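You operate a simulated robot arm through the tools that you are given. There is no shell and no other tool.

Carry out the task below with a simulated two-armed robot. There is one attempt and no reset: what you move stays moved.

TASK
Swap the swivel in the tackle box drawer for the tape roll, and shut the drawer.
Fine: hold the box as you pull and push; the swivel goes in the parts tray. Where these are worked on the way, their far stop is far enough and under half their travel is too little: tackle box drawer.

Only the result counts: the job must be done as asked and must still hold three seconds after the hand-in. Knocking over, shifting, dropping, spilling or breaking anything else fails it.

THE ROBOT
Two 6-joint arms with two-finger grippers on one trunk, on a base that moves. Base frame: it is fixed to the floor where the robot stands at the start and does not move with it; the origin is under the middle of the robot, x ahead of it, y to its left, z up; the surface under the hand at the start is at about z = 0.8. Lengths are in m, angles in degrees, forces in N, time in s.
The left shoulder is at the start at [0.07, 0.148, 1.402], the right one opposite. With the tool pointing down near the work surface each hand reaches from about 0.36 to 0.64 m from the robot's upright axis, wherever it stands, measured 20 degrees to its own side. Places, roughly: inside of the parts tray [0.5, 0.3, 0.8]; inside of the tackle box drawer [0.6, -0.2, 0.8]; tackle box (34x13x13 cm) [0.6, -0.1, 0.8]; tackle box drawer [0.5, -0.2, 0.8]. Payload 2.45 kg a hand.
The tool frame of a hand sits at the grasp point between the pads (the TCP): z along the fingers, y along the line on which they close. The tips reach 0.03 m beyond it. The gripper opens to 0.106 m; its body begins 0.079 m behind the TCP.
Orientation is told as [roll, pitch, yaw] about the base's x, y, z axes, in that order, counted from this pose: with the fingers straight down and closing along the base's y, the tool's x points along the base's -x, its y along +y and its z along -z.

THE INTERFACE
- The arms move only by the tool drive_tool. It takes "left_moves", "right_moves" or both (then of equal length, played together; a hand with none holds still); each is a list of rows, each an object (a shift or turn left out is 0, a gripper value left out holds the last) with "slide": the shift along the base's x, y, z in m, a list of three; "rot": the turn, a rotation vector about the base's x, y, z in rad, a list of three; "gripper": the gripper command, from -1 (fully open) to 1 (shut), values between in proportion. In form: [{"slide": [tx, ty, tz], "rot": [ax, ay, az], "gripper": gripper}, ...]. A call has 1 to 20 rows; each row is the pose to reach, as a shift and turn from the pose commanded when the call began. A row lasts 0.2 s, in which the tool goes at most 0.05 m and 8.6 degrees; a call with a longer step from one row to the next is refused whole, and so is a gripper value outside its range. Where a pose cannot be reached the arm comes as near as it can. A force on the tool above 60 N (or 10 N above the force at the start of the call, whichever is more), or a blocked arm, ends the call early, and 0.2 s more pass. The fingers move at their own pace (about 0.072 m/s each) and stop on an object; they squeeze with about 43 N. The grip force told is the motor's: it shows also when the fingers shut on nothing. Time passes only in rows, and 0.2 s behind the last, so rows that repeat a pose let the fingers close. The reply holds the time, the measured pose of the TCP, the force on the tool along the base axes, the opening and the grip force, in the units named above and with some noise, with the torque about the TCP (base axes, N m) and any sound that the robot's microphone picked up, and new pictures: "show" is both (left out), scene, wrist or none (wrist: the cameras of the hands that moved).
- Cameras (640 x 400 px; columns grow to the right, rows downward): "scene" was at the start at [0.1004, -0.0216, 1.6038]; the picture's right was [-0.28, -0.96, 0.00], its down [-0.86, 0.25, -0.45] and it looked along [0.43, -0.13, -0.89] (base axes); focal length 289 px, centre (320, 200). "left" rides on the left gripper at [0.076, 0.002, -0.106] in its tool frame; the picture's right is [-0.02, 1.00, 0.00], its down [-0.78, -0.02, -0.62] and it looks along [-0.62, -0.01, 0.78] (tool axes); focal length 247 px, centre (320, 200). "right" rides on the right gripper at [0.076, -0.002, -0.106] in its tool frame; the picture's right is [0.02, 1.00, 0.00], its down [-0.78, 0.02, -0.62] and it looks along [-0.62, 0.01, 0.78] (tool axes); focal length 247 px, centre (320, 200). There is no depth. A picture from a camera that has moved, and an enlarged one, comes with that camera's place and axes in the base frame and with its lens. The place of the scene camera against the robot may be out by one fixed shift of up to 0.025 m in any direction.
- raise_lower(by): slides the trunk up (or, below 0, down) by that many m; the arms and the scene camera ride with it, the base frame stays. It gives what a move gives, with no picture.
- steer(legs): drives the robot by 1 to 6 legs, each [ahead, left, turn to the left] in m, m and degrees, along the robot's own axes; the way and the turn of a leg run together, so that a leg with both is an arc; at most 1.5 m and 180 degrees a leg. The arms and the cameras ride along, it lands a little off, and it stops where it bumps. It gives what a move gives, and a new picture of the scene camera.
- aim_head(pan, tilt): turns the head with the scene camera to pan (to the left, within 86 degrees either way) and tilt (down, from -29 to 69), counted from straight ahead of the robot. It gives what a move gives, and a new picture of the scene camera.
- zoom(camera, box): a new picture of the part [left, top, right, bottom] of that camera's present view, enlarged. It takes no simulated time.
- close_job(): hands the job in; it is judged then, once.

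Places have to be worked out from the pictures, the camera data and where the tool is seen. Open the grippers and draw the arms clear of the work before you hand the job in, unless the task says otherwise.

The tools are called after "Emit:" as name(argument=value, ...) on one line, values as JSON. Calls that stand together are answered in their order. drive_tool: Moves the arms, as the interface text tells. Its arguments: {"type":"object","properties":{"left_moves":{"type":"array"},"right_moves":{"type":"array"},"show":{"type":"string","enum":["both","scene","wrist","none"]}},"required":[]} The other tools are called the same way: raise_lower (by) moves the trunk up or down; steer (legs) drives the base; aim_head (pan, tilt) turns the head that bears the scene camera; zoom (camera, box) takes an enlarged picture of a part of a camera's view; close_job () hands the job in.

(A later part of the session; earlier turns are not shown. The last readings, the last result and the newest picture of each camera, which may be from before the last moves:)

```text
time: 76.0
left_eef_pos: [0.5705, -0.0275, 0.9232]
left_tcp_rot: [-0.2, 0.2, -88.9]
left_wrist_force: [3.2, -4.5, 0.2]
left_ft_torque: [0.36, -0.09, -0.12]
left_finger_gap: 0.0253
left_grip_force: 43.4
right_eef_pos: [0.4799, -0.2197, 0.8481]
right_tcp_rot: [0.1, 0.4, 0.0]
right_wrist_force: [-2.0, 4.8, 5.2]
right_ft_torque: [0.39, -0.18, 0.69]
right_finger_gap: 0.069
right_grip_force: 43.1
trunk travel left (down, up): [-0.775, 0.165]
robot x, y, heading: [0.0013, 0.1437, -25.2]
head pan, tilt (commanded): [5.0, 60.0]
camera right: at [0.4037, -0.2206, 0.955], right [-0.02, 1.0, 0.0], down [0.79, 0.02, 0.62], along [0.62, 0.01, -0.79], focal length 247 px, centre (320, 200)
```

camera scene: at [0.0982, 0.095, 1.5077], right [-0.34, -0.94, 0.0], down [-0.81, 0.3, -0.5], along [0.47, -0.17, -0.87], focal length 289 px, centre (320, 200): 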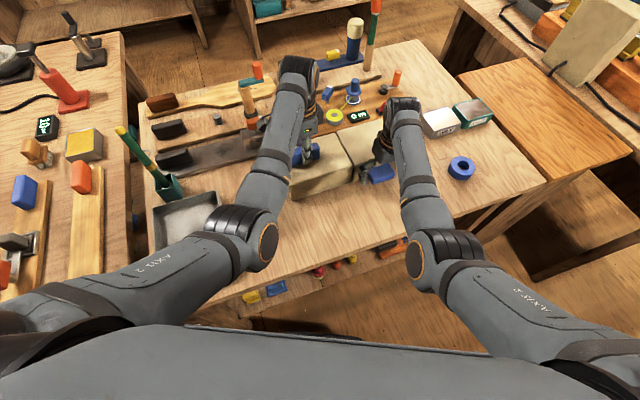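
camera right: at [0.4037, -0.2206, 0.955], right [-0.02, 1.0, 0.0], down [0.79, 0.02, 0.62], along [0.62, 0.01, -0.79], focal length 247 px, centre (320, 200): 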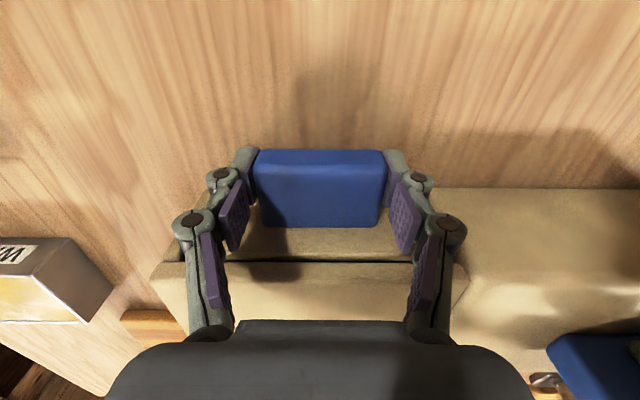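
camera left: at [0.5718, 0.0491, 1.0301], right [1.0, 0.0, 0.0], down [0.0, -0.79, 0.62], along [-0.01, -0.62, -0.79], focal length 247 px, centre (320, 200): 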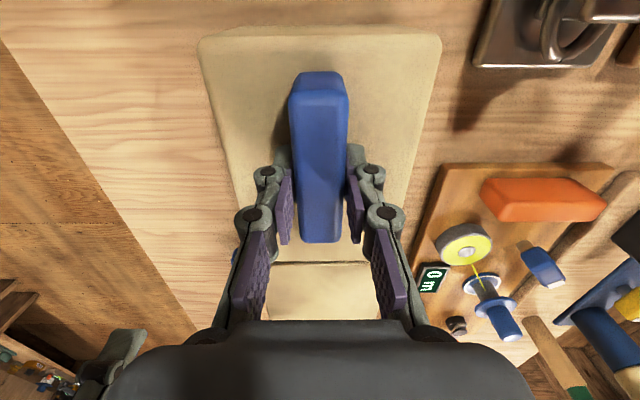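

Both grips are firm. I'll pull the drawer gently along -x by 5 cm while the left hand holds the box.

Emit:
drive_tool(left_moves=[{"slide": [0, 0, 0]}, {"slide": [0, 0, 0]}, {"slide": [0, 0, 0]}, {"slide": [0, 0, 0]}, {"slide": [0, 0, 0]}], right_moves=[{"slide": [-0.008, 0, 0]}, {"slide": [-0.018, 0, 0]}, {"slide": [-0.028, -0.0005, 0]}, {"slide": [-0.039, -0.0007, 0]}, {"slide": [-0.05, -0.0009, 0]}], show="both")

```text
time: 77.2
left_eef_pos: [0.5692, -0.0273, 0.9235]
left_tcp_rot: [-0.1, 0.2, -89.0]
left_wrist_force: [-0.8, -4.8, 0.5]
left_ft_torque: [-0.34, 0.3, -0.11]
left_finger_gap: 0.0254
left_grip_force: 42.7
right_eef_pos: [0.4274, -0.2187, 0.848]
right_tcp_rot: [0.1, 0.5, -0.1]
right_wrist_force: [-0.3, 6.5, 0.2]
right_ft_torque: [-0.36, -0.29, 0.77]
right_finger_gap: 0.0688
right_grip_force: 43.0
trunk travel left (down, up): [-0.775, 0.165]
robot x, y, heading: [-0.0039, 0.143, -24.9]
head pan, tilt (commanded): [5.0, 60.0]
camera scene: at [0.0979, 0.0951, 1.5076], right [-0.34, -0.94, 0.0], down [-0.81, 0.3, -0.5], along [0.47, -0.17, -0.87], focal length 289 px, centre (320, 200)
camera right: at [0.3529, -0.2213, 0.9554], right [-0.02, 1.0, 0.0], down [0.79, 0.02, 0.62], along [0.62, 0.01, -0.79], focal length 247 px, centre (320, 200)
camera left: at [0.5717, 0.0491, 1.0301], right [1.0, 0.0, 0.0], down [0.0, -0.79, 0.62], along [-0.01, -0.62, -0.79], focal length 247 px, centre (320, 200)
```

scene: 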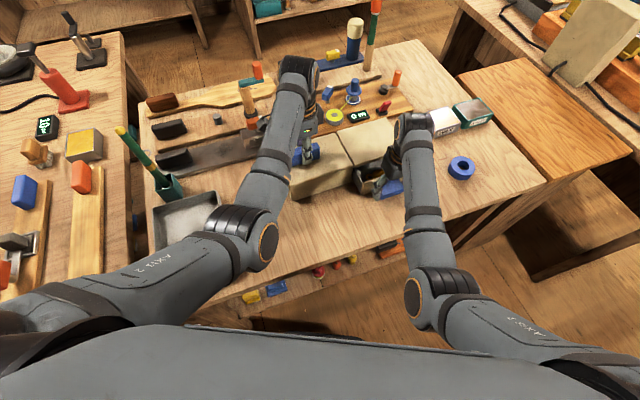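
right: 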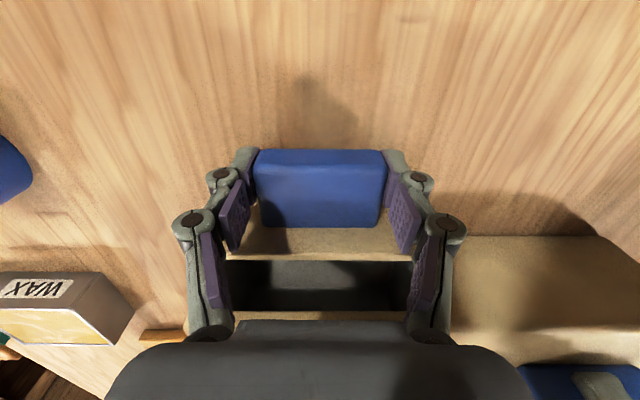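
left: 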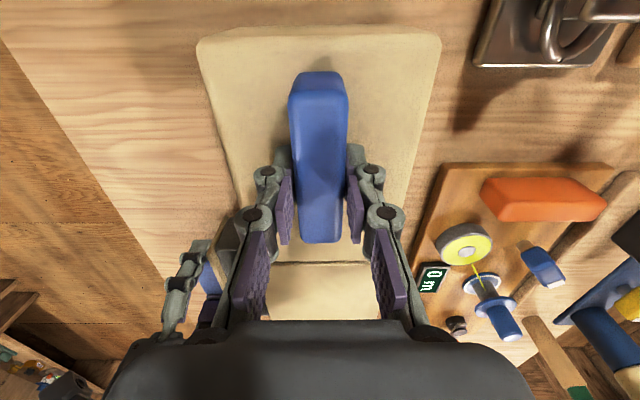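

The drawer slides easily and the box hasn't moved. I'll continue to the far stop in small steps, watching the force.

Emit:
drive_tool(left_moves=[{"slide": [0, 0, 0]}, {"slide": [0, 0, 0]}, {"slide": [0, 0, 0]}, {"slide": [0, 0, 0]}, {"slide": [0, 0, 0]}], right_moves=[{"slide": [-0.01, 0, 0]}, {"slide": [-0.02, 0, 0]}, {"slide": [-0.03, -0.0005, 0]}, {"slide": [-0.038, -0.0007, 0]}, {"slide": [-0.046, -0.0009, 0]}], show="both")

```text
time: 78.5
left_eef_pos: [0.5701, -0.0278, 0.9218]
left_tcp_rot: [-0.1, 0.3, -89.0]
left_wrist_force: [-4.0, -5.8, 3.9]
left_ft_torque: [-0.56, -0.01, -0.25]
left_finger_gap: 0.0254
left_grip_force: 42.9
right_eef_pos: [0.383, -0.2209, 0.8486]
right_tcp_rot: [-0.1, 0.3, -0.1]
right_wrist_force: [3.7, 5.7, -1.1]
right_ft_torque: [-0.2, 0.99, 0.66]
right_finger_gap: 0.0689
right_grip_force: 42.6
trunk travel left (down, up): [-0.775, 0.165]
robot x, y, heading: [-0.0004, 0.1428, -25.0]
head pan, tilt (commanded): [5.0, 60.0]
camera scene: at [0.0983, 0.0947, 1.5077], right [-0.34, -0.94, 0.0], down [-0.81, 0.3, -0.5], along [0.47, -0.17, -0.87], focal length 289 px, centre (320, 200)
camera right: at [0.3081, -0.2221, 0.9554], right [-0.02, 1.0, 0.0], down [0.79, 0.02, 0.62], along [0.62, 0.01, -0.79], focal length 247 px, centre (320, 200)
camera left: at [0.572, 0.0488, 1.0301], right [1.0, 0.0, 0.0], down [0.0, -0.79, 0.62], along [-0.01, -0.62, -0.79], focal length 247 px, centre (320, 200)
```

scene: 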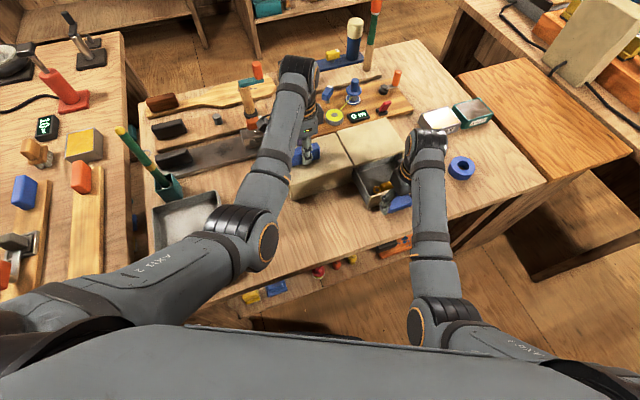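
right: 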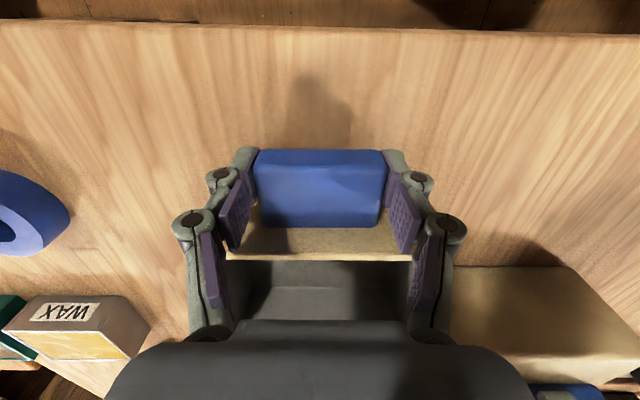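
left: 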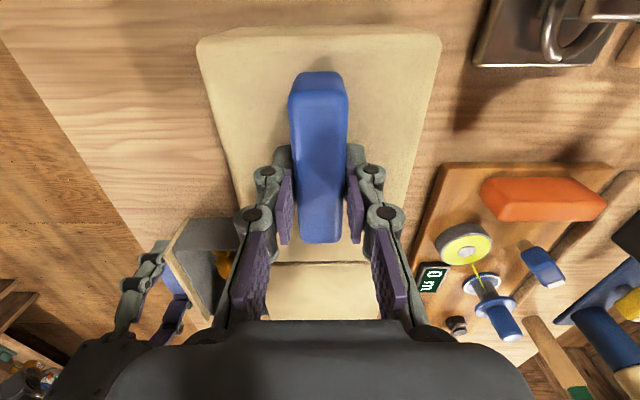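

The force is starting to rise after about 97 mm, probably near the stop. I'll ease a few millimetres further to confirm.

Emit:
drive_tool(left_moves=[{"slide": [0, 0, 0]}, {"slide": [0, 0, 0]}], right_moves=[{"slide": [-0.004, 0, 0]}, {"slide": [-0.008, 0, 0]}], show="scene")

```text
time: 79.0
left_eef_pos: [0.5687, -0.0278, 0.9237]
left_tcp_rot: [-0.4, 0.1, -89.2]
left_wrist_force: [-19.7, -13.1, 10.8]
left_ft_torque: [-0.08, 0.71, -0.82]
left_finger_gap: 0.0254
left_grip_force: 43.2
right_eef_pos: [0.3761, -0.2195, 0.8506]
right_tcp_rot: [0.1, -0.1, -0.1]
right_wrist_force: [22.9, 15.0, 0.0]
right_ft_torque: [0.18, -0.02, -0.53]
right_finger_gap: 0.0692
right_grip_force: 42.7
trunk travel left (down, up): [-0.775, 0.165]
robot x, y, heading: [0.0006, 0.1453, -25.0]
head pan, tilt (commanded): [5.0, 60.0]
camera scene: at [0.0971, 0.0955, 1.508], right [-0.34, -0.94, 0.0], down [-0.81, 0.3, -0.5], along [0.47, -0.17, -0.87], focal length 289 px, centre (320, 200)
```

scene: 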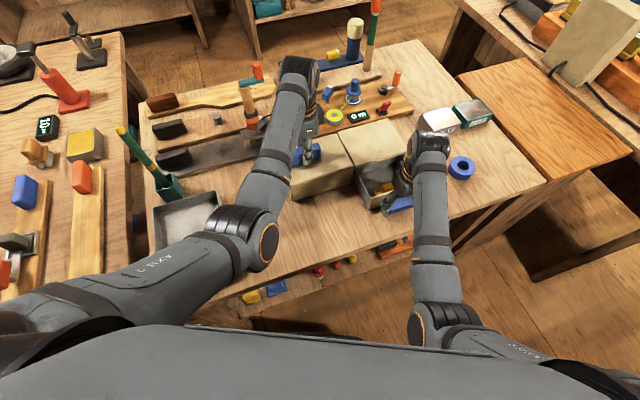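

That's the stop: about 23 N at roughly 100 mm of travel. I'll relax the tension, open the right gripper and lift away from the handle.

Emit:
drive_tool(right_moves=[{"slide": [0.005, 0, 0]}, {"slide": [0.008, 0, 0]}, {"slide": [0.008, 0, 0], "gripper": -1}, {"slide": [0.008, 0, 0], "gripper": -1}, {"slide": [0.008, 0, 0], "gripper": -1}], show="wrist")

```text
time: 80.2
left_eef_pos: [0.572, -0.0257, 0.9233]
left_tcp_rot: [-0.2, 0.3, -89.0]
left_wrist_force: [2.7, 2.1, 1.3]
left_ft_torque: [1.09, -0.01, -0.15]
left_finger_gap: 0.0253
left_grip_force: 43.0
right_eef_pos: [0.3829, -0.2208, 0.8486]
right_tcp_rot: [0.0, 0.3, -0.1]
right_wrist_force: [0.4, -0.1, -0.5]
right_ft_torque: [-0.02, 0.01, -0.02]
right_finger_gap: 0.1059
right_grip_force: 0.2
trunk travel left (down, up): [-0.775, 0.165]
robot x, y, heading: [0.0002, 0.1421, -24.9]
head pan, tilt (commanded): [5.0, 60.0]
camera right: at [0.3081, -0.2224, 0.9554], right [-0.02, 1.0, 0.0], down [0.79, 0.02, 0.62], along [0.62, 0.01, -0.79], focal length 247 px, centre (320, 200)
```

right: 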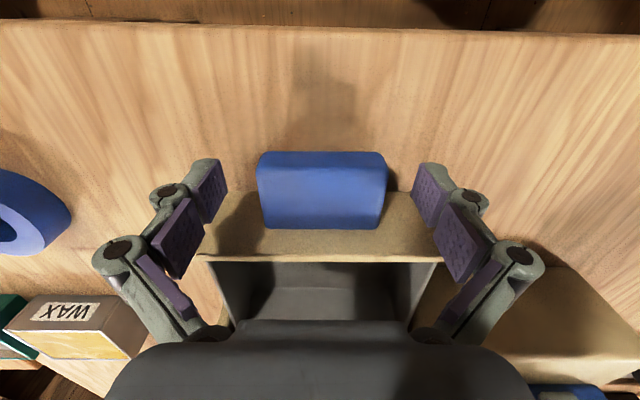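

Released. I'll lift the right hand straight up in small steps, since upward motion this close in may be limited.

Emit:
drive_tool(right_moves=[{"slide": [0, 0, 0.015]}, {"slide": [0, 0, 0.03]}, {"slide": [0, 0, 0.045]}], show="none")

```text
time: 81.0
left_eef_pos: [0.5709, -0.0274, 0.9231]
left_tcp_rot: [-0.1, 0.3, -89.1]
left_wrist_force: [1.1, 2.7, 1.5]
left_ft_torque: [1.23, -0.03, -0.16]
left_finger_gap: 0.0254
left_grip_force: 42.9
right_eef_pos: [0.3838, -0.2217, 0.8922]
right_tcp_rot: [-0.2, 0.3, -0.1]
right_wrist_force: [0.1, 0.9, -0.1]
right_ft_torque: [-0.02, 0.03, 0.0]
right_finger_gap: 0.106
right_grip_force: 0.1
trunk travel left (down, up): [-0.775, 0.165]
robot x, y, heading: [0.0004, 0.1443, -25.2]
head pan, tilt (commanded): [5.0, 60.0]
```

The lift is fine so far; a bit more.

Emit:
drive_tool(right_moves=[{"slide": [0, 0, 0.015]}, {"slide": [0, 0, 0.03]}, {"slide": [0, 0, 0.045]}], show="both")

```text
time: 81.8
left_eef_pos: [0.5703, -0.0274, 0.9228]
left_tcp_rot: [-0.2, 0.2, -89.1]
left_wrist_force: [0.7, 2.1, 0.6]
left_ft_torque: [0.71, 0.03, -0.14]
left_finger_gap: 0.0253
left_grip_force: 43.3
right_eef_pos: [0.3871, -0.2204, 0.9327]
right_tcp_rot: [-0.1, 0.2, -0.1]
right_wrist_force: [-0.1, -0.1, 0.6]
right_ft_torque: [0.0, 0.01, -0.01]
right_finger_gap: 0.106
right_grip_force: 0.2
right hand out of reach, approached as far as the arm can: row 3
trunk travel left (down, up): [-0.775, 0.165]
robot x, y, heading: [-0.0023, 0.1451, -24.9]
head pan, tilt (commanded): [5.0, 60.0]
camera scene: at [0.098, 0.0953, 1.5077], right [-0.34, -0.94, 0.0], down [-0.81, 0.3, -0.5], along [0.47, -0.17, -0.87], focal length 289 px, centre (320, 200)
camera right: at [0.3109, -0.2215, 1.0381], right [-0.02, 1.0, 0.0], down [0.79, 0.02, 0.62], along [0.62, 0.01, -0.79], focal length 247 px, centre (320, 200)
```

scene: 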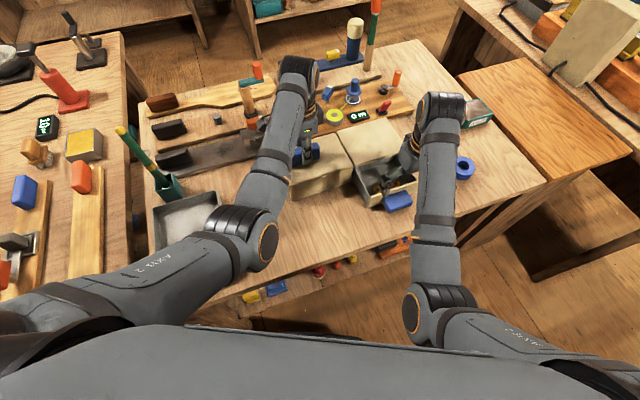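
right: 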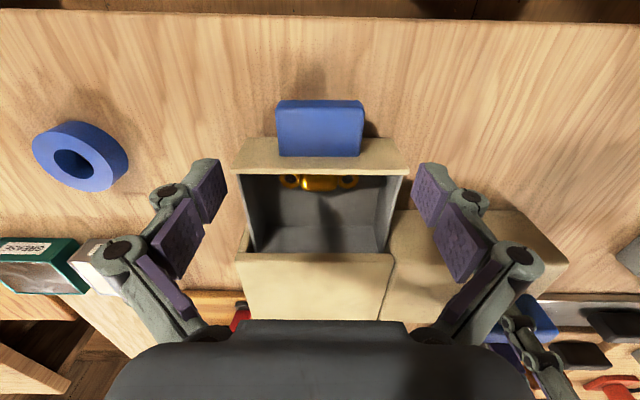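

The open drawer shows a gold swivel lying close behind the front wall. I'll zoom in to localize it.

Emit:
zoom(camera="right", box=[220, 90, 420, 270])

Emit:
zoom(camera="scene", box=[320, 130, 480, 230])

```text
2.22 times, centred on (320, 180) of right
camera zoom: at [0.3109, -0.2215, 1.0381], right [-0.02, 1.0, 0.0], down [0.79, 0.02, 0.62], along [0.62, 0.01, -0.79], focal length 549 px, centre (320, 244)
```

zoom: 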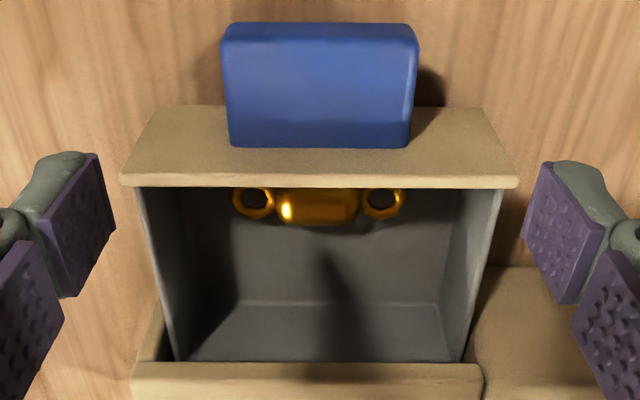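

```text
4.00 times, centred on (400, 180) of scene
camera zoom: at [0.098, 0.0953, 1.5077], right [-0.34, -0.94, 0.0], down [-0.81, 0.3, -0.5], along [0.47, -0.17, -0.87], focal length 1158 px, centre (0, 280)
```

zoom: 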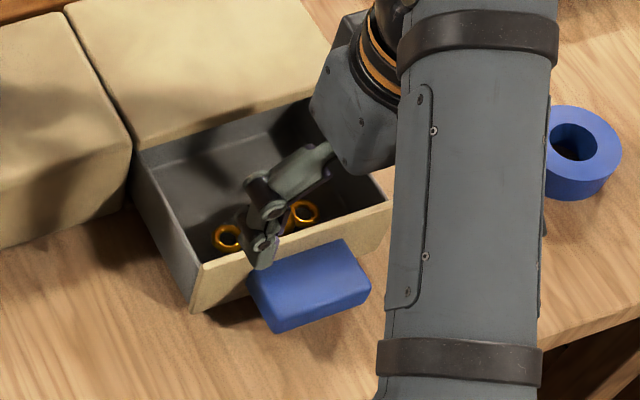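

The gold swivel (about 77 mm long, lying along y, 20 mm thick) is at about [0.453, -0.221, 0.828], close behind the drawer front. Finger thickness matters here, so I'll zoom in on the fingers themselves.

Emit:
zoom(camera="right", box=[80, 130, 340, 360])

Emit:
zoom(camera="left", box=[200, 60, 440, 340])

```text
1.74 times, centred on (210, 245) of right
camera zoom: at [0.3109, -0.2215, 1.0381], right [-0.02, 1.0, 0.0], down [0.79, 0.02, 0.62], along [0.62, 0.01, -0.79], focal length 430 px, centre (511, 122)
```

zoom: 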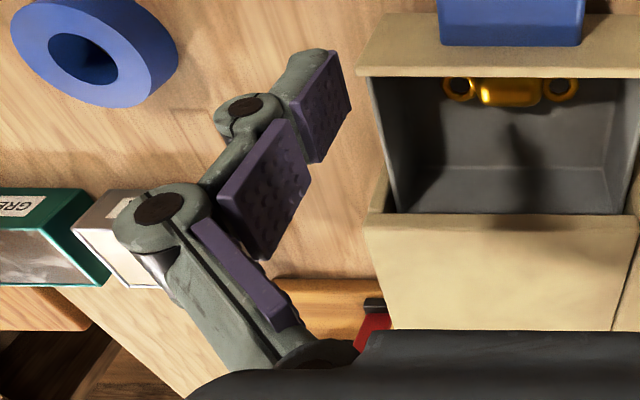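

```text
1.43 times, centred on (320, 200) of left
camera zoom: at [0.5718, 0.0493, 1.03], right [1.0, 0.0, 0.0], down [0.0, -0.79, 0.62], along [-0.01, -0.62, -0.79], focal length 353 px, centre (320, 200)
```

zoom: 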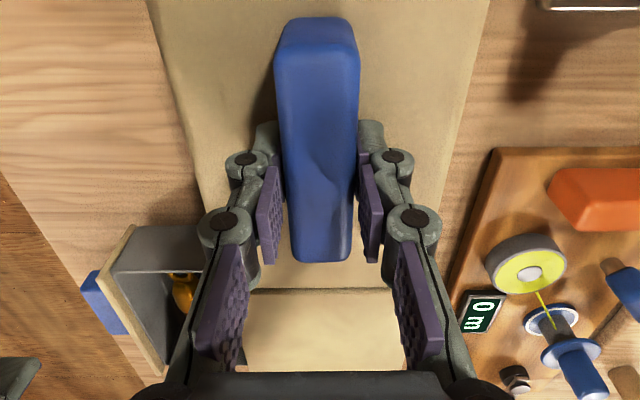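

The fingers are about 20 mm thick behind the pads. A closing-along-x grasp fits the drawer opening (0.412 to 0.503) if I pre-shape the gap to about 36 mm with the TCP near x = 0.455. I'll turn the right tool to yaw 90° above the drawer for a side view.

Emit:
drive_tool(right_moves=[{"slide": [0.01, 0, 0.003], "rot": [0, 0, 0.1443]}, {"slide": [0.02, 0, 0.006], "rot": [0, 0, 0.2886]}, {"slide": [0.03, 0, 0.009], "rot": [0, 0, 0.433]}, {"slide": [0.04, 0, 0.012], "rot": [0, 0, 0.5773]}, {"slide": [0.05, 0, 0.014], "rot": [0, 0, 0.7216]}, {"slide": [0.055, 0, 0.014], "rot": [0, 0, 0.866]}, {"slide": [0.06, 0, 0.014], "rot": [0, 0, 1.01]}, {"slide": [0.065, 0, 0.014], "rot": [0, 0, 1.1546]}, {"slide": [0.068, 0, 0.014], "rot": [0, 0, 1.299]}, {"slide": [0.068, 0, 0.014], "rot": [0, 0, 1.4433]}, {"slide": [0.068, 0, 0.014], "rot": [0, 0, 1.588]}], show="both")

```text
time: 84.2
left_eef_pos: [0.5716, -0.0277, 0.9239]
left_tcp_rot: [-0.2, 0.1, -89.0]
left_wrist_force: [0.1, -0.4, 0.1]
left_ft_torque: [-0.27, 0.0, -0.16]
left_finger_gap: 0.0252
left_grip_force: 43.2
right_eef_pos: [0.4553, -0.2211, 0.9438]
right_tcp_rot: [0.1, 0.3, 91.1]
right_wrist_force: [-1.0, -0.2, 0.8]
right_ft_torque: [0.04, -0.02, 0.01]
right_finger_gap: 0.1061
right_grip_force: 0.1
trunk travel left (down, up): [-0.775, 0.165]
robot x, y, heading: [0.0021, 0.1435, -25.3]
head pan, tilt (commanded): [5.0, 60.0]
camera scene: at [0.0981, 0.0948, 1.5077], right [-0.34, -0.94, 0.0], down [-0.81, 0.3, -0.5], along [0.47, -0.17, -0.87], focal length 289 px, centre (320, 200)
camera right: at [0.4583, -0.2972, 1.0522], right [-1.0, -0.04, 0.0], down [-0.03, 0.79, 0.62], along [-0.02, 0.62, -0.79], focal length 247 px, centre (320, 200)
```

scene: 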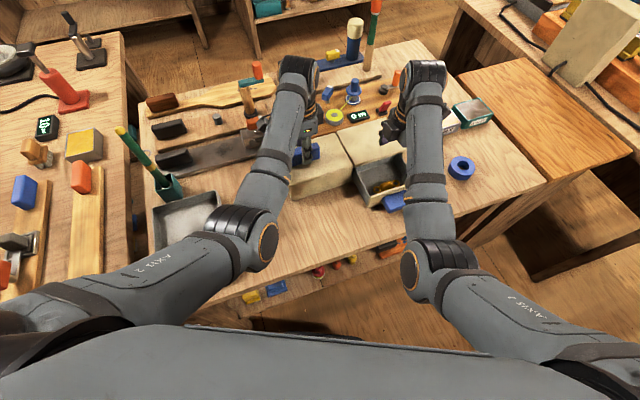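
right: 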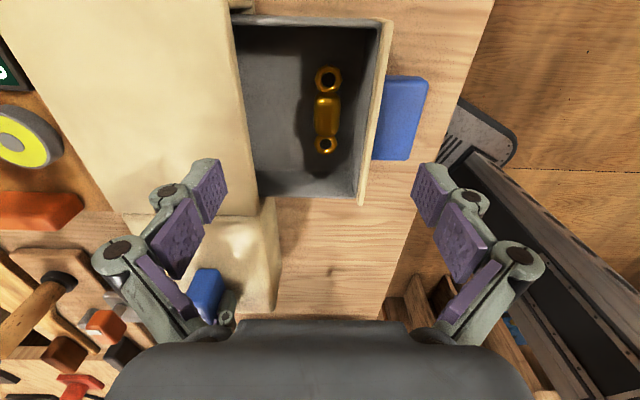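

Clear side view: the swivel lies along y with the front panel on the right of the picture. Zooming to measure.

Emit:
zoom(camera="right", box=[220, 0, 440, 210])

```text
1.90 times, centred on (330, 105) of right
camera zoom: at [0.4583, -0.2972, 1.0522], right [-1.0, -0.04, 0.0], down [-0.03, 0.79, 0.62], along [-0.02, 0.62, -0.79], focal length 470 px, centre (301, 381)
```

zoom: 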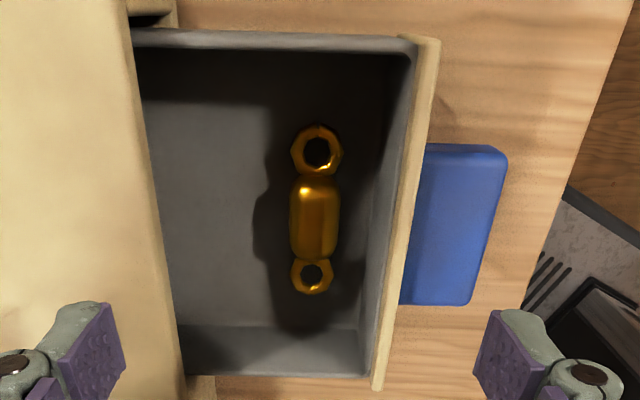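

Measured: swivel centre x about 0.450, front panel inner face about 0.4205 (top z 0.868), box edge about 0.507, drawer floor about 0.82. The front gap is tight, so I'll pre-shape the gripper to about 32 mm and approach to just above the drawer to check alignment.

Emit:
drive_tool(right_moves=[{"slide": [-0.0033, 0, 0], "gripper": 0.4}, {"slide": [-0.0033, 0, -0.01], "gripper": 0.4}, {"slide": [-0.0033, 0, -0.02], "gripper": 0.4}, {"slide": [-0.0033, 0, -0.037], "gripper": 0.4}, {"slide": [-0.0033, 0, -0.037], "gripper": 0.4}], show="wrist")

Emit:
zoom(camera="right", box=[200, 40, 440, 270])

```text
time: 85.5
left_eef_pos: [0.5708, -0.0269, 0.922]
left_tcp_rot: [-0.2, 0.1, -89.0]
left_wrist_force: [-1.3, -0.1, -0.6]
left_ft_torque: [-0.02, 0.03, -0.21]
left_finger_gap: 0.0254
left_grip_force: 43.1
right_eef_pos: [0.4502, -0.2203, 0.9088]
right_tcp_rot: [0.0, 0.2, 91.0]
right_wrist_force: [0.7, 0.3, 0.3]
right_ft_torque: [0.0, 0.0, 0.03]
right_finger_gap: 0.0319
right_grip_force: 0.0
trunk travel left (down, up): [-0.775, 0.165]
robot x, y, heading: [0.0052, 0.1472, -25.0]
head pan, tilt (commanded): [5.0, 60.0]
camera right: at [0.454, -0.2955, 1.0151], right [-1.0, -0.04, 0.0], down [-0.03, 0.79, 0.62], along [-0.02, 0.62, -0.79], focal length 247 px, centre (320, 200)
```

right: 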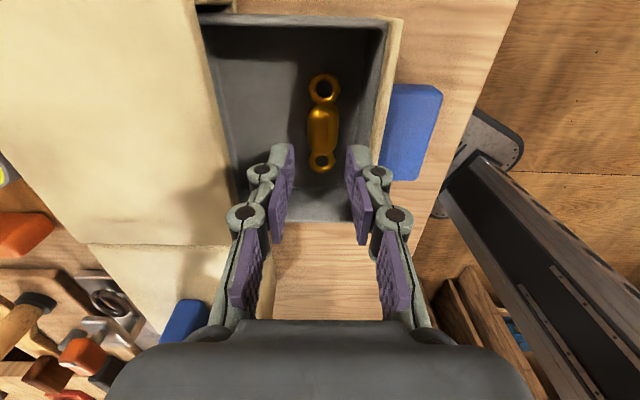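

```text
1.74 times, centred on (320, 155) of right
camera zoom: at [0.454, -0.2955, 1.0151], right [-1.0, -0.04, 0.0], down [-0.03, 0.79, 0.62], along [-0.02, 0.62, -0.79], focal length 430 px, centre (320, 278)
```

zoom: 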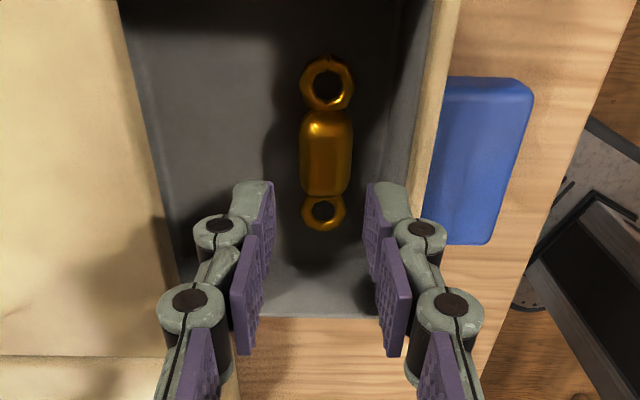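

The front fingertip has almost no clearance to the panel, so I'll first drag the swivel a little rearwards. I'll close the fingers, touch the barrel top lightly and slide it about 12 mm towards +x.

Emit:
drive_tool(right_moves=[{"slide": [0.004, 0, 0], "gripper": 1}, {"slide": [0.004, 0, 0], "gripper": 1}, {"slide": [0.004, 0, -0.01], "gripper": 1}, {"slide": [0.004, 0, -0.02], "gripper": 1}, {"slide": [0.004, 0, -0.028], "gripper": 1}], show="wrist")

```text
time: 86.7
left_eef_pos: [0.5708, -0.0279, 0.9227]
left_tcp_rot: [-0.2, 0.2, -89.0]
left_wrist_force: [-0.3, 0.0, 0.8]
left_ft_torque: [0.03, 0.05, -0.14]
left_finger_gap: 0.0256
left_grip_force: 43.2
right_eef_pos: [0.4547, -0.2208, 0.8804]
right_tcp_rot: [0.0, 0.2, 91.0]
right_wrist_force: [0.2, 0.6, -0.4]
right_ft_torque: [0.0, 0.0, 0.03]
right_finger_gap: 0.0002
right_grip_force: 28.4
trunk travel left (down, up): [-0.775, 0.165]
robot x, y, heading: [-0.0022, 0.1426, -25.0]
head pan, tilt (commanded): [5.0, 60.0]
camera right: at [0.4582, -0.2967, 0.9868], right [-1.0, -0.04, 0.0], down [-0.03, 0.79, 0.62], along [-0.02, 0.62, -0.79], focal length 247 px, centre (320, 200)
```

right: 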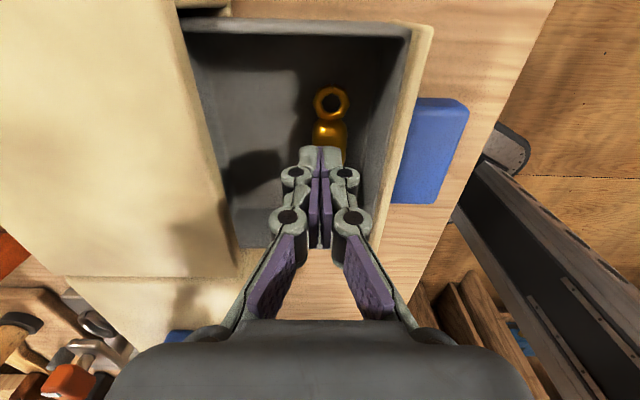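

The closed tips are just above the barrel (its centre about 6 mm towards the front). I'll lower in 1–2 mm steps until light contact.

Emit:
drive_tool(right_moves=[{"slide": [0, 0, -0.003]}, {"slide": [0, 0, -0.005]}, {"slide": [0, 0, -0.007]}], show="none")

```text
time: 87.5
left_eef_pos: [0.5711, -0.0259, 0.9229]
left_tcp_rot: [-0.2, 0.2, -89.1]
left_wrist_force: [-1.1, -0.2, 0.9]
left_ft_torque: [-0.03, 0.01, -0.11]
left_finger_gap: 0.0254
left_grip_force: 43.3
right_eef_pos: [0.4554, -0.2216, 0.8731]
right_tcp_rot: [-0.1, 0.3, 90.9]
right_wrist_force: [-0.5, 0.0, 0.1]
right_ft_torque: [0.01, -0.01, -0.01]
right_finger_gap: 0.0
right_grip_force: 28.9
trunk travel left (down, up): [-0.775, 0.165]
robot x, y, heading: [0.001, 0.1431, -25.1]
head pan, tilt (commanded): [5.0, 60.0]
```

No contact yet at z = 0.873; continuing down carefully.

Emit:
drive_tool(right_moves=[{"slide": [0, 0, -0.002]}, {"slide": [0, 0, -0.004]}, {"slide": [0, 0, -0.005]}], show="none")

```text
time: 88.2
left_eef_pos: [0.5684, -0.0272, 0.9236]
left_tcp_rot: [-0.2, 0.2, -89.1]
left_wrist_force: [-0.9, -0.5, 0.4]
left_ft_torque: [-0.01, 0.0, -0.11]
left_finger_gap: 0.0254
left_grip_force: 42.7
right_eef_pos: [0.4551, -0.2208, 0.8697]
right_tcp_rot: [0.1, 0.3, 90.9]
right_wrist_force: [-0.3, -0.2, -0.2]
right_ft_torque: [-0.02, 0.0, 0.03]
right_finger_gap: 0.0001
right_grip_force: 28.7
trunk travel left (down, up): [-0.775, 0.165]
robot x, y, heading: [-0.0001, 0.1457, -25.0]
head pan, tilt (commanded): [5.0, 60.0]
```

Still free. A couple more millimetres.

Emit:
drive_tool(right_moves=[{"slide": [0, 0, -0.002]}, {"slide": [0, 0, -0.004]}], show="wrist")

```text
time: 88.8
left_eef_pos: [0.5687, -0.027, 0.9233]
left_tcp_rot: [-0.1, 0.1, -89.0]
left_wrist_force: [-2.2, -3.0, 0.6]
left_ft_torque: [0.33, -0.47, -0.09]
left_finger_gap: 0.0251
left_grip_force: 43.1
right_eef_pos: [0.4538, -0.2195, 0.8669]
right_tcp_rot: [-0.2, 0.4, 90.8]
right_wrist_force: [0.4, 0.8, 11.7]
right_ft_torque: [0.07, 0.01, -0.02]
right_finger_gap: 0.0061
right_grip_force: 29.2
trunk travel left (down, up): [-0.775, 0.165]
robot x, y, heading: [-0.0013, 0.142, -25.2]
head pan, tilt (commanded): [5.0, 60.0]
camera right: at [0.4582, -0.297, 0.9738], right [-1.0, -0.04, 0.0], down [-0.03, 0.79, 0.62], along [-0.02, 0.62, -0.79], focal length 247 px, centre (320, 200)
```

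right: 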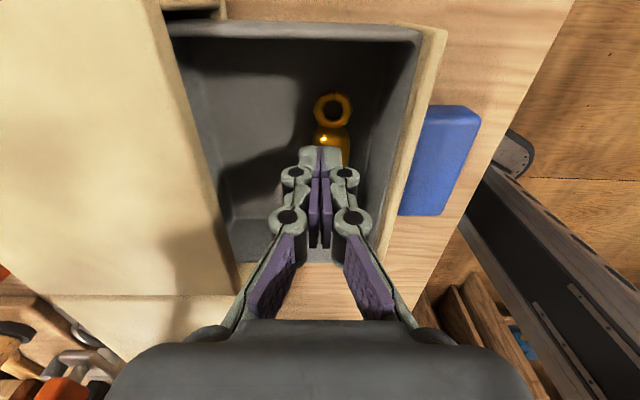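

Contact at tip height about 0.837 with roughly 12 N. I'll ease up slightly and drag the swivel 12 mm rearwards.

Emit:
drive_tool(right_moves=[{"slide": [0, 0, 0.0015]}, {"slide": [0.004, 0, 0.0015]}, {"slide": [0.008, 0, 0.0015]}, {"slide": [0.012, 0, 0.0015]}], show="wrist")

```text
time: 89.8
left_eef_pos: [0.5688, -0.0266, 0.9233]
left_tcp_rot: [-0.1, 0.2, -88.9]
left_wrist_force: [-2.7, -1.5, 0.5]
left_ft_torque: [-0.4, 0.01, -0.25]
left_finger_gap: 0.0255
left_grip_force: 43.3
right_eef_pos: [0.4663, -0.221, 0.8659]
right_tcp_rot: [-0.1, 0.3, 90.8]
right_wrist_force: [-0.3, -1.8, 9.5]
right_ft_torque: [0.01, 0.01, -0.01]
right_finger_gap: 0.0059
right_grip_force: 28.1
trunk travel left (down, up): [-0.775, 0.165]
robot x, y, heading: [0.0005, 0.1432, -25.0]
head pan, tilt (commanded): [5.0, 60.0]
camera right: at [0.4691, -0.2967, 0.9738], right [-1.0, -0.04, 0.0], down [-0.03, 0.79, 0.62], along [-0.02, 0.62, -0.79], focal length 247 px, centre (320, 200)
```

right: 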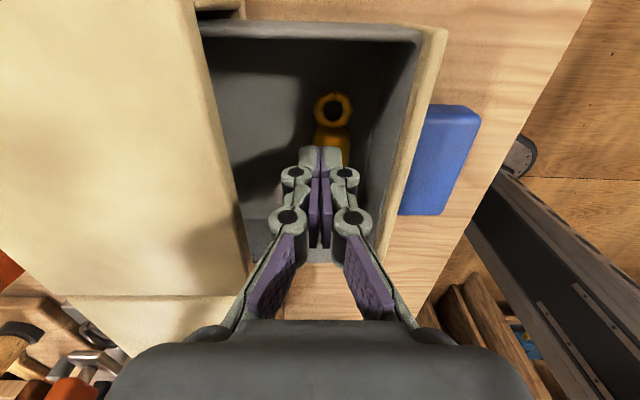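

The drawer itself moved with the swivel (about 12 mm inwards), so dragging doesn't help. Re-measuring, the drawer is about 132 mm wide inside, so a grasp along y over the swivel's 78 mm length fits with an 85 mm pre-shaped gap. I'll lift and turn back to yaw about 1°.

Emit:
drive_tool(right_moves=[{"slide": [0, 0, 0.03]}, {"slide": [0, 0, 0.06]}, {"slide": [-0.002, 0, 0.075], "gripper": -0.6}, {"slide": [-0.004, 0, 0.075], "rot": [0, 0, -0.1428], "gripper": -0.6}, {"slide": [-0.005, 0, 0.075], "rot": [0, 0, -0.2856], "gripper": -0.6}, {"slide": [-0.005, 0, 0.075], "rot": [0, 0, -0.4284]}, {"slide": [-0.005, 0, 0.075], "rot": [0, 0, -0.5712]}, {"slide": [-0.005, 0, 0.075], "rot": [0, 0, -0.714]}, {"slide": [-0.005, 0, 0.075], "rot": [0, 0, -0.8568]}, {"slide": [-0.005, 0, 0.075], "rot": [0, 0, -0.9996]}, {"slide": [-0.005, 0, 0.075], "rot": [0, 0, -1.1424]}, {"slide": [-0.005, 0, 0.075], "rot": [0, 0, -1.2852]}, {"slide": [-0.005, 0, 0.075], "rot": [0, 0, -1.428]}, {"slide": [-0.005, 0, 0.075], "rot": [0, 0, -1.5708]}], show="wrist")

Emit:
zoom(camera="right", box=[180, 60, 460, 260])

```text
time: 92.8
left_eef_pos: [0.5706, -0.0264, 0.9235]
left_tcp_rot: [-0.2, 0.2, -89.0]
left_wrist_force: [1.6, 1.7, 1.6]
left_ft_torque: [0.17, -0.07, -0.05]
left_finger_gap: 0.0256
left_grip_force: 42.9
right_eef_pos: [0.4627, -0.2197, 0.9413]
right_tcp_rot: [0.0, 0.3, 0.9]
right_wrist_force: [0.0, -0.4, 0.4]
right_ft_torque: [0.03, -0.03, 0.04]
right_finger_gap: 0.0849
right_grip_force: 0.0
trunk travel left (down, up): [-0.775, 0.165]
robot x, y, heading: [-0.0005, 0.1453, -25.0]
head pan, tilt (commanded): [5.0, 60.0]
camera right: at [0.3871, -0.2232, 1.0483], right [-0.04, 1.0, 0.0], down [0.79, 0.03, 0.62], along [0.62, 0.02, -0.79], focal length 247 px, centre (320, 200)
```

right: 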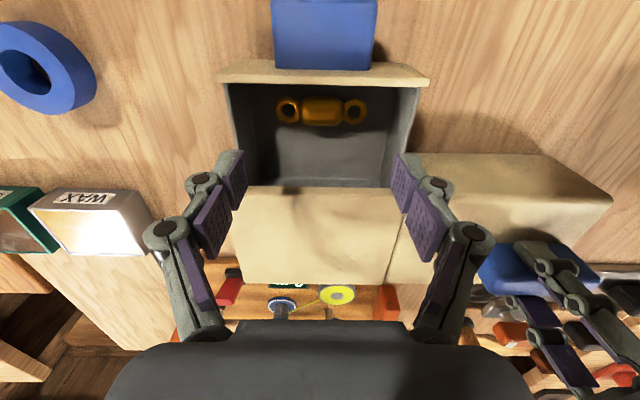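

```text
2.00 times, centred on (320, 160) of right
camera zoom: at [0.3871, -0.2232, 1.0483], right [-0.04, 1.0, 0.0], down [0.79, 0.03, 0.62], along [0.62, 0.02, -0.79], focal length 494 px, centre (320, 280)
```

zoom: 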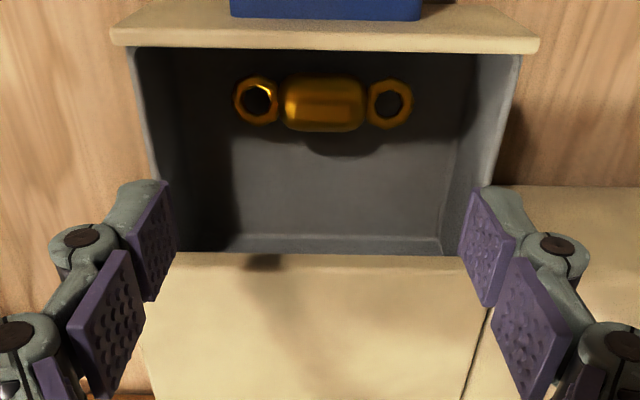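

The swivel is centred at about (0.4605, -0.220) with ends at y = -0.259 and -0.181; the drawer walls are at -0.2865 and -0.154. I'll descend along y-closing, first only slightly into the drawer to check for contact.

Emit:
drive_tool(right_moves=[{"slide": [-0.002, -0.0004, -0.02]}, {"slide": [-0.002, -0.0004, -0.04]}, {"slide": [-0.002, -0.0004, -0.055]}, {"slide": [-0.002, -0.0004, -0.062]}], show="wrist")

```text
time: 93.8
left_eef_pos: [0.5703, -0.0263, 0.9222]
left_tcp_rot: [-0.2, 0.2, -89.1]
left_wrist_force: [1.3, 1.7, 1.6]
left_ft_torque: [0.02, -0.02, -0.06]
left_finger_gap: 0.0252
left_grip_force: 43.3
right_eef_pos: [0.4609, -0.2211, 0.8783]
right_tcp_rot: [0.1, 0.3, 0.8]
right_wrist_force: [0.6, 0.0, 0.7]
right_ft_torque: [0.01, 0.01, -0.01]
right_finger_gap: 0.085
right_grip_force: 0.1
trunk travel left (down, up): [-0.775, 0.165]
robot x, y, heading: [-0.0008, 0.1464, -24.8]
head pan, tilt (commanded): [5.0, 60.0]
camera right: at [0.3855, -0.2239, 0.9849], right [-0.04, 1.0, 0.0], down [0.79, 0.03, 0.62], along [0.62, 0.02, -0.79], focal length 247 px, centre (320, 200)
```

right: 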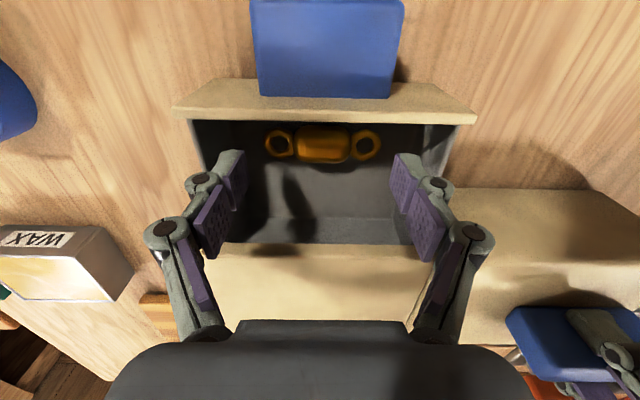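

No contact. The swivel centre is about 1–2 mm towards +y of the TCP; I'll correct that and go down to just above the drawer floor.

Emit:
drive_tool(right_moves=[{"slide": [0, 0.0015, -0.006]}, {"slide": [0, 0.0015, -0.012]}, {"slide": [0, 0.0015, -0.018]}, {"slide": [0, 0.0015, -0.0235]}], show="wrist")

Emit:
zoom(camera="right", box=[180, 60, 460, 260])

```text
time: 94.8
left_eef_pos: [0.5714, -0.0267, 0.9228]
left_tcp_rot: [-0.1, 0.2, -89.1]
left_wrist_force: [0.8, 0.9, 0.3]
left_ft_torque: [0.02, -0.02, -0.04]
left_finger_gap: 0.0255
left_grip_force: 43.4
right_eef_pos: [0.4599, -0.2206, 0.855]
right_tcp_rot: [0.0, 0.3, 0.9]
right_wrist_force: [0.6, -0.5, 0.5]
right_ft_torque: [-0.01, 0.02, 0.0]
right_finger_gap: 0.0849
right_grip_force: 0.1
trunk travel left (down, up): [-0.775, 0.165]
robot x, y, heading: [0.0014, 0.1451, -25.0]
head pan, tilt (commanded): [5.0, 60.0]
camera right: at [0.385, -0.222, 0.9622], right [-0.04, 1.0, 0.0], down [0.79, 0.03, 0.62], along [0.62, 0.02, -0.79], focal length 247 px, centre (320, 200)
```

right: 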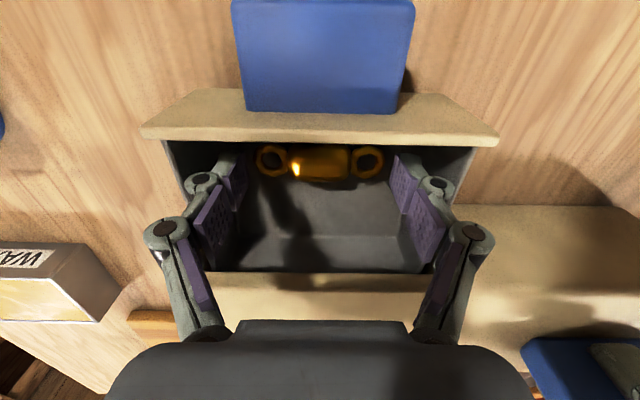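

```text
2.00 times, centred on (320, 160) of right
camera zoom: at [0.385, -0.222, 0.9622], right [-0.04, 1.0, 0.0], down [0.79, 0.03, 0.62], along [0.62, 0.02, -0.79], focal length 494 px, centre (320, 280)
```

zoom: 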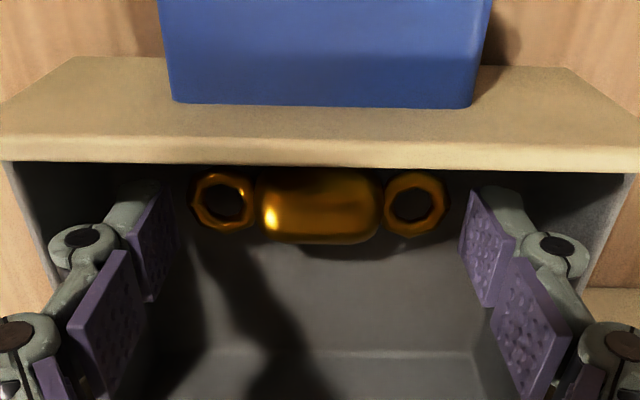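

The swivel lies centred between the pads near the tips. Closing the right gripper.

Emit:
drive_tool(right_moves=[{"gripper": 1}, {"gripper": 1}, {"gripper": 1}, {"gripper": 1}], show="wrist")

```text
time: 95.8
left_eef_pos: [0.571, -0.0275, 0.9222]
left_tcp_rot: [-0.1, 0.1, -89.0]
left_wrist_force: [1.2, 2.0, -0.9]
left_ft_torque: [0.01, -0.01, -0.07]
left_finger_gap: 0.0253
left_grip_force: 42.9
right_eef_pos: [0.46, -0.2198, 0.8562]
right_tcp_rot: [0.0, 0.3, 0.9]
right_wrist_force: [-0.5, -0.8, 0.4]
right_ft_torque: [0.06, -0.02, -0.05]
right_finger_gap: 0.0591
right_grip_force: 43.3
trunk travel left (down, up): [-0.775, 0.165]
robot x, y, heading: [0.0004, 0.1436, -25.5]
head pan, tilt (commanded): [5.0, 60.0]
camera right: at [0.385, -0.2221, 0.9623], right [-0.04, 1.0, 0.0], down [0.79, 0.03, 0.62], along [0.62, 0.02, -0.79], focal length 247 px, centre (320, 200)
```

right: 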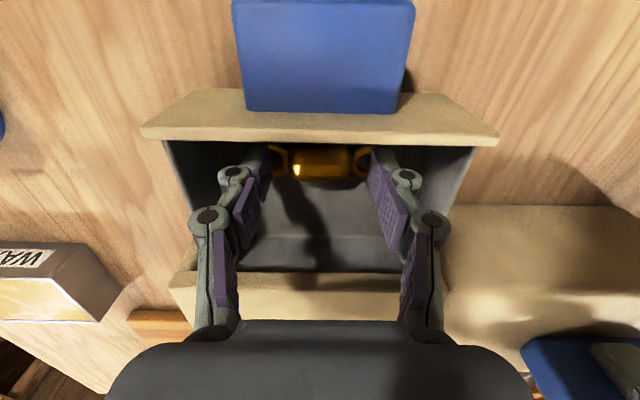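

The gripper stopped at 59 mm with full grip force, so it holds the swivel. I'll lift slowly and check.

Emit:
drive_tool(right_moves=[{"slide": [0, 0, 0.01]}, {"slide": [0, 0, 0.025]}, {"slide": [0, 0, 0.045]}, {"slide": [0, 0, 0.065]}, {"slide": [0, 0, 0.085]}], show="both")

```text
time: 97.0
left_eef_pos: [0.5705, -0.0267, 0.9219]
left_tcp_rot: [-0.2, 0.2, -89.0]
left_wrist_force: [0.6, 1.8, 0.8]
left_ft_torque: [0.02, -0.02, -0.08]
left_finger_gap: 0.0253
left_grip_force: 42.4
right_eef_pos: [0.4597, -0.2193, 0.9426]
right_tcp_rot: [-0.2, 0.3, 0.9]
right_wrist_force: [-0.1, -0.4, -0.9]
right_ft_torque: [-0.02, 0.01, -0.01]
right_finger_gap: 0.0591
right_grip_force: 42.8
trunk travel left (down, up): [-0.775, 0.165]
robot x, y, heading: [0.0011, 0.1434, -25.2]
head pan, tilt (commanded): [5.0, 60.0]
camera scene: at [0.0981, 0.0952, 1.5077], right [-0.34, -0.94, 0.0], down [-0.81, 0.3, -0.5], along [0.47, -0.17, -0.87], focal length 289 px, centre (320, 200)
camera right: at [0.3853, -0.2226, 1.0485], right [-0.04, 1.0, 0.0], down [0.79, 0.03, 0.62], along [0.62, 0.02, -0.79], focal length 247 px, centre (320, 200)
```

scene: 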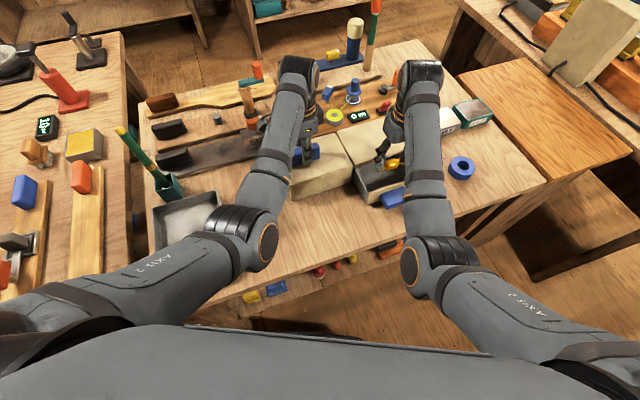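
right: 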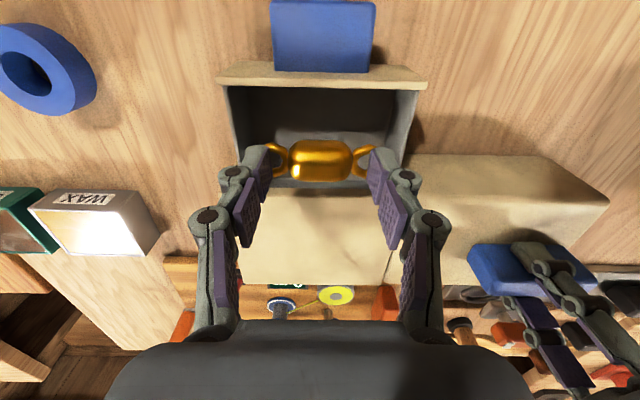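

The swivel is held securely. Now I'll open the left gripper and lift the left hand off the box handle.

Emit:
drive_tool(left_moves=[{"gripper": -1}, {"gripper": -1}, {"gripper": -1}, {"slide": [0, 0, 0.02], "gripper": -1}, {"slide": [0, 0, 0.045]}, {"slide": [0.002, 0, 0.07]}, {"slide": [0.005, 0, 0.09]}], show="scene")

```text
time: 98.7
left_eef_pos: [0.5754, -0.0279, 1.0142]
left_tcp_rot: [-0.1, 0.2, -89.0]
left_wrist_force: [-0.1, -0.2, 0.4]
left_ft_torque: [0.01, 0.02, -0.02]
left_finger_gap: 0.1058
left_grip_force: 0.0
right_eef_pos: [0.4601, -0.219, 0.9396]
right_tcp_rot: [-0.1, 0.2, 1.0]
right_wrist_force: [-0.3, 0.2, -0.7]
right_ft_torque: [0.05, 0.01, -0.01]
right_finger_gap: 0.0587
right_grip_force: 43.1
trunk travel left (down, up): [-0.775, 0.165]
robot x, y, heading: [-0.0, 0.1442, -25.0]
head pan, tilt (commanded): [5.0, 60.0]
camera scene: at [0.0981, 0.0949, 1.5077], right [-0.34, -0.94, 0.0], down [-0.81, 0.3, -0.5], along [0.47, -0.17, -0.87], focal length 289 px, centre (320, 200)
```

scene: 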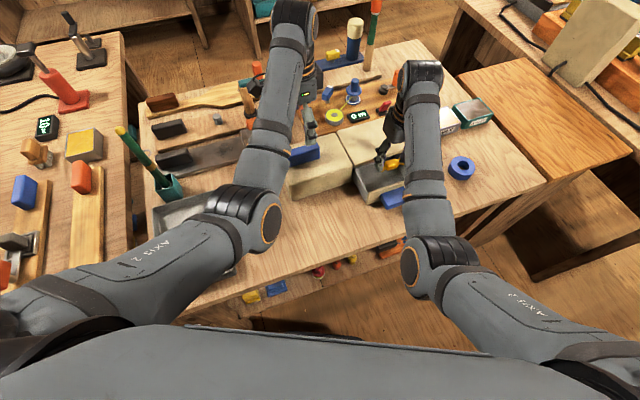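

Next I'll raise the trunk 0.12 m so the swivel clears everything during the base turn.

Emit:
raise_lower(by=0.12)

Emit:
drive_tool(left_moves=[{"slide": [-0.005, 0.035, 0]}, {"slide": [-0.01, 0.07, -0.01]}, {"slide": [-0.02, 0.105, -0.03]}, {"slide": [-0.025, 0.14, -0.055]}, {"slide": [-0.03, 0.175, -0.08]}, {"slide": [-0.04, 0.21, -0.105]}, {"slide": [-0.045, 0.245, -0.13]}], show="scene")

```text
time: 100.2
left_eef_pos: [0.5756, -0.0283, 1.1354]
left_tcp_rot: [-0.2, 0.2, -89.1]
left_wrist_force: [0.8, -0.3, -0.1]
left_ft_torque: [-0.01, -0.01, 0.01]
left_finger_gap: 0.106
left_grip_force: 0.0
right_eef_pos: [0.4606, -0.2199, 1.0611]
right_tcp_rot: [-0.1, 0.3, 0.9]
right_wrist_force: [-0.2, 0.1, 0.0]
right_ft_torque: [-0.02, -0.01, 0.02]
right_finger_gap: 0.0591
right_grip_force: 42.8
trunk travel left (down, up): [-0.895, 0.045]
robot x, y, heading: [0.0007, 0.1411, -25.1]
head pan, tilt (commanded): [5.0, 60.0]
```

```text
time: 101.8
left_eef_pos: [0.5334, 0.2206, 1.0041]
left_tcp_rot: [0.0, 0.1, -88.9]
left_wrist_force: [0.9, 0.5, 0.2]
left_ft_torque: [-0.02, 0.02, 0.02]
left_finger_gap: 0.1059
left_grip_force: 0.1
left hand out of reach, approached as far as the arm can: row 1, 2, 3, 4, 5
right_eef_pos: [0.46, -0.2177, 1.0611]
right_tcp_rot: [-0.1, 0.3, 0.9]
right_wrist_force: [-0.3, 0.9, -0.5]
right_ft_torque: [0.01, 0.01, 0.04]
right_finger_gap: 0.0589
right_grip_force: 43.2
trunk travel left (down, up): [-0.895, 0.045]
robot x, y, heading: [0.0018, 0.1412, -25.1]
head pan, tilt (commanded): [5.0, 60.0]
camera scene: at [0.0983, 0.0977, 1.6278], right [-0.34, -0.94, 0.0], down [-0.81, 0.3, -0.5], along [0.47, -0.17, -0.87], focal length 289 px, centre (320, 200)
```

scene: 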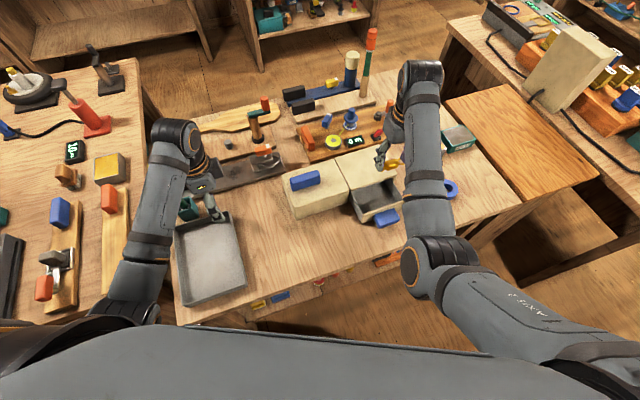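

Both hands are high. I'll back the base 0.08 m (to keep clear of the tall pen) and turn left 53°, so the right hand ends over the tray.

Emit:
steer(legs=[[-0.0725, -0.0338, 0], [0, 0, 53]])

```text
time: 105.2
left_eef_pos: [0.1734, 0.6185, 1.0037]
left_tcp_rot: [-0.1, 0.2, -35.1]
left_wrist_force: [-0.2, -0.2, -0.8]
left_ft_torque: [0.03, -0.01, -0.02]
left_finger_gap: 0.1059
left_grip_force: 0.1
right_eef_pos: [0.4851, 0.3017, 1.0612]
right_tcp_rot: [0.0, 0.3, 54.9]
right_wrist_force: [0.0, 0.1, 0.0]
right_ft_torque: [0.0, 0.01, -0.02]
right_finger_gap: 0.0587
right_grip_force: 42.8
trunk travel left (down, up): [-0.895, 0.045]
robot x, y, heading: [-0.0809, 0.1448, 29.1]
head pan, tilt (commanded): [5.0, 60.0]
camera scene: at [0.0103, 0.2004, 1.6277], right [0.56, -0.83, 0.0], down [-0.72, -0.48, -0.5], along [0.41, 0.28, -0.87], focal length 289 px, centre (320, 200)
```

scene: 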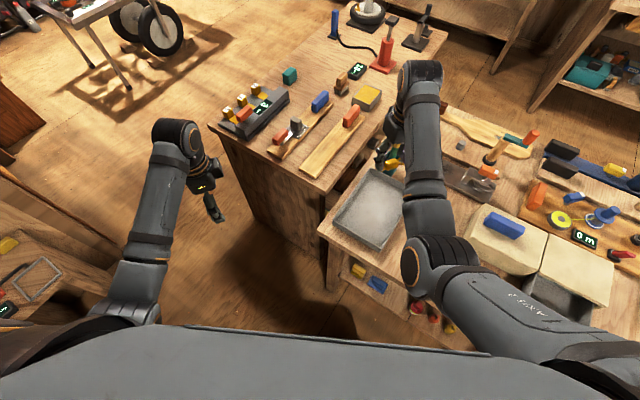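

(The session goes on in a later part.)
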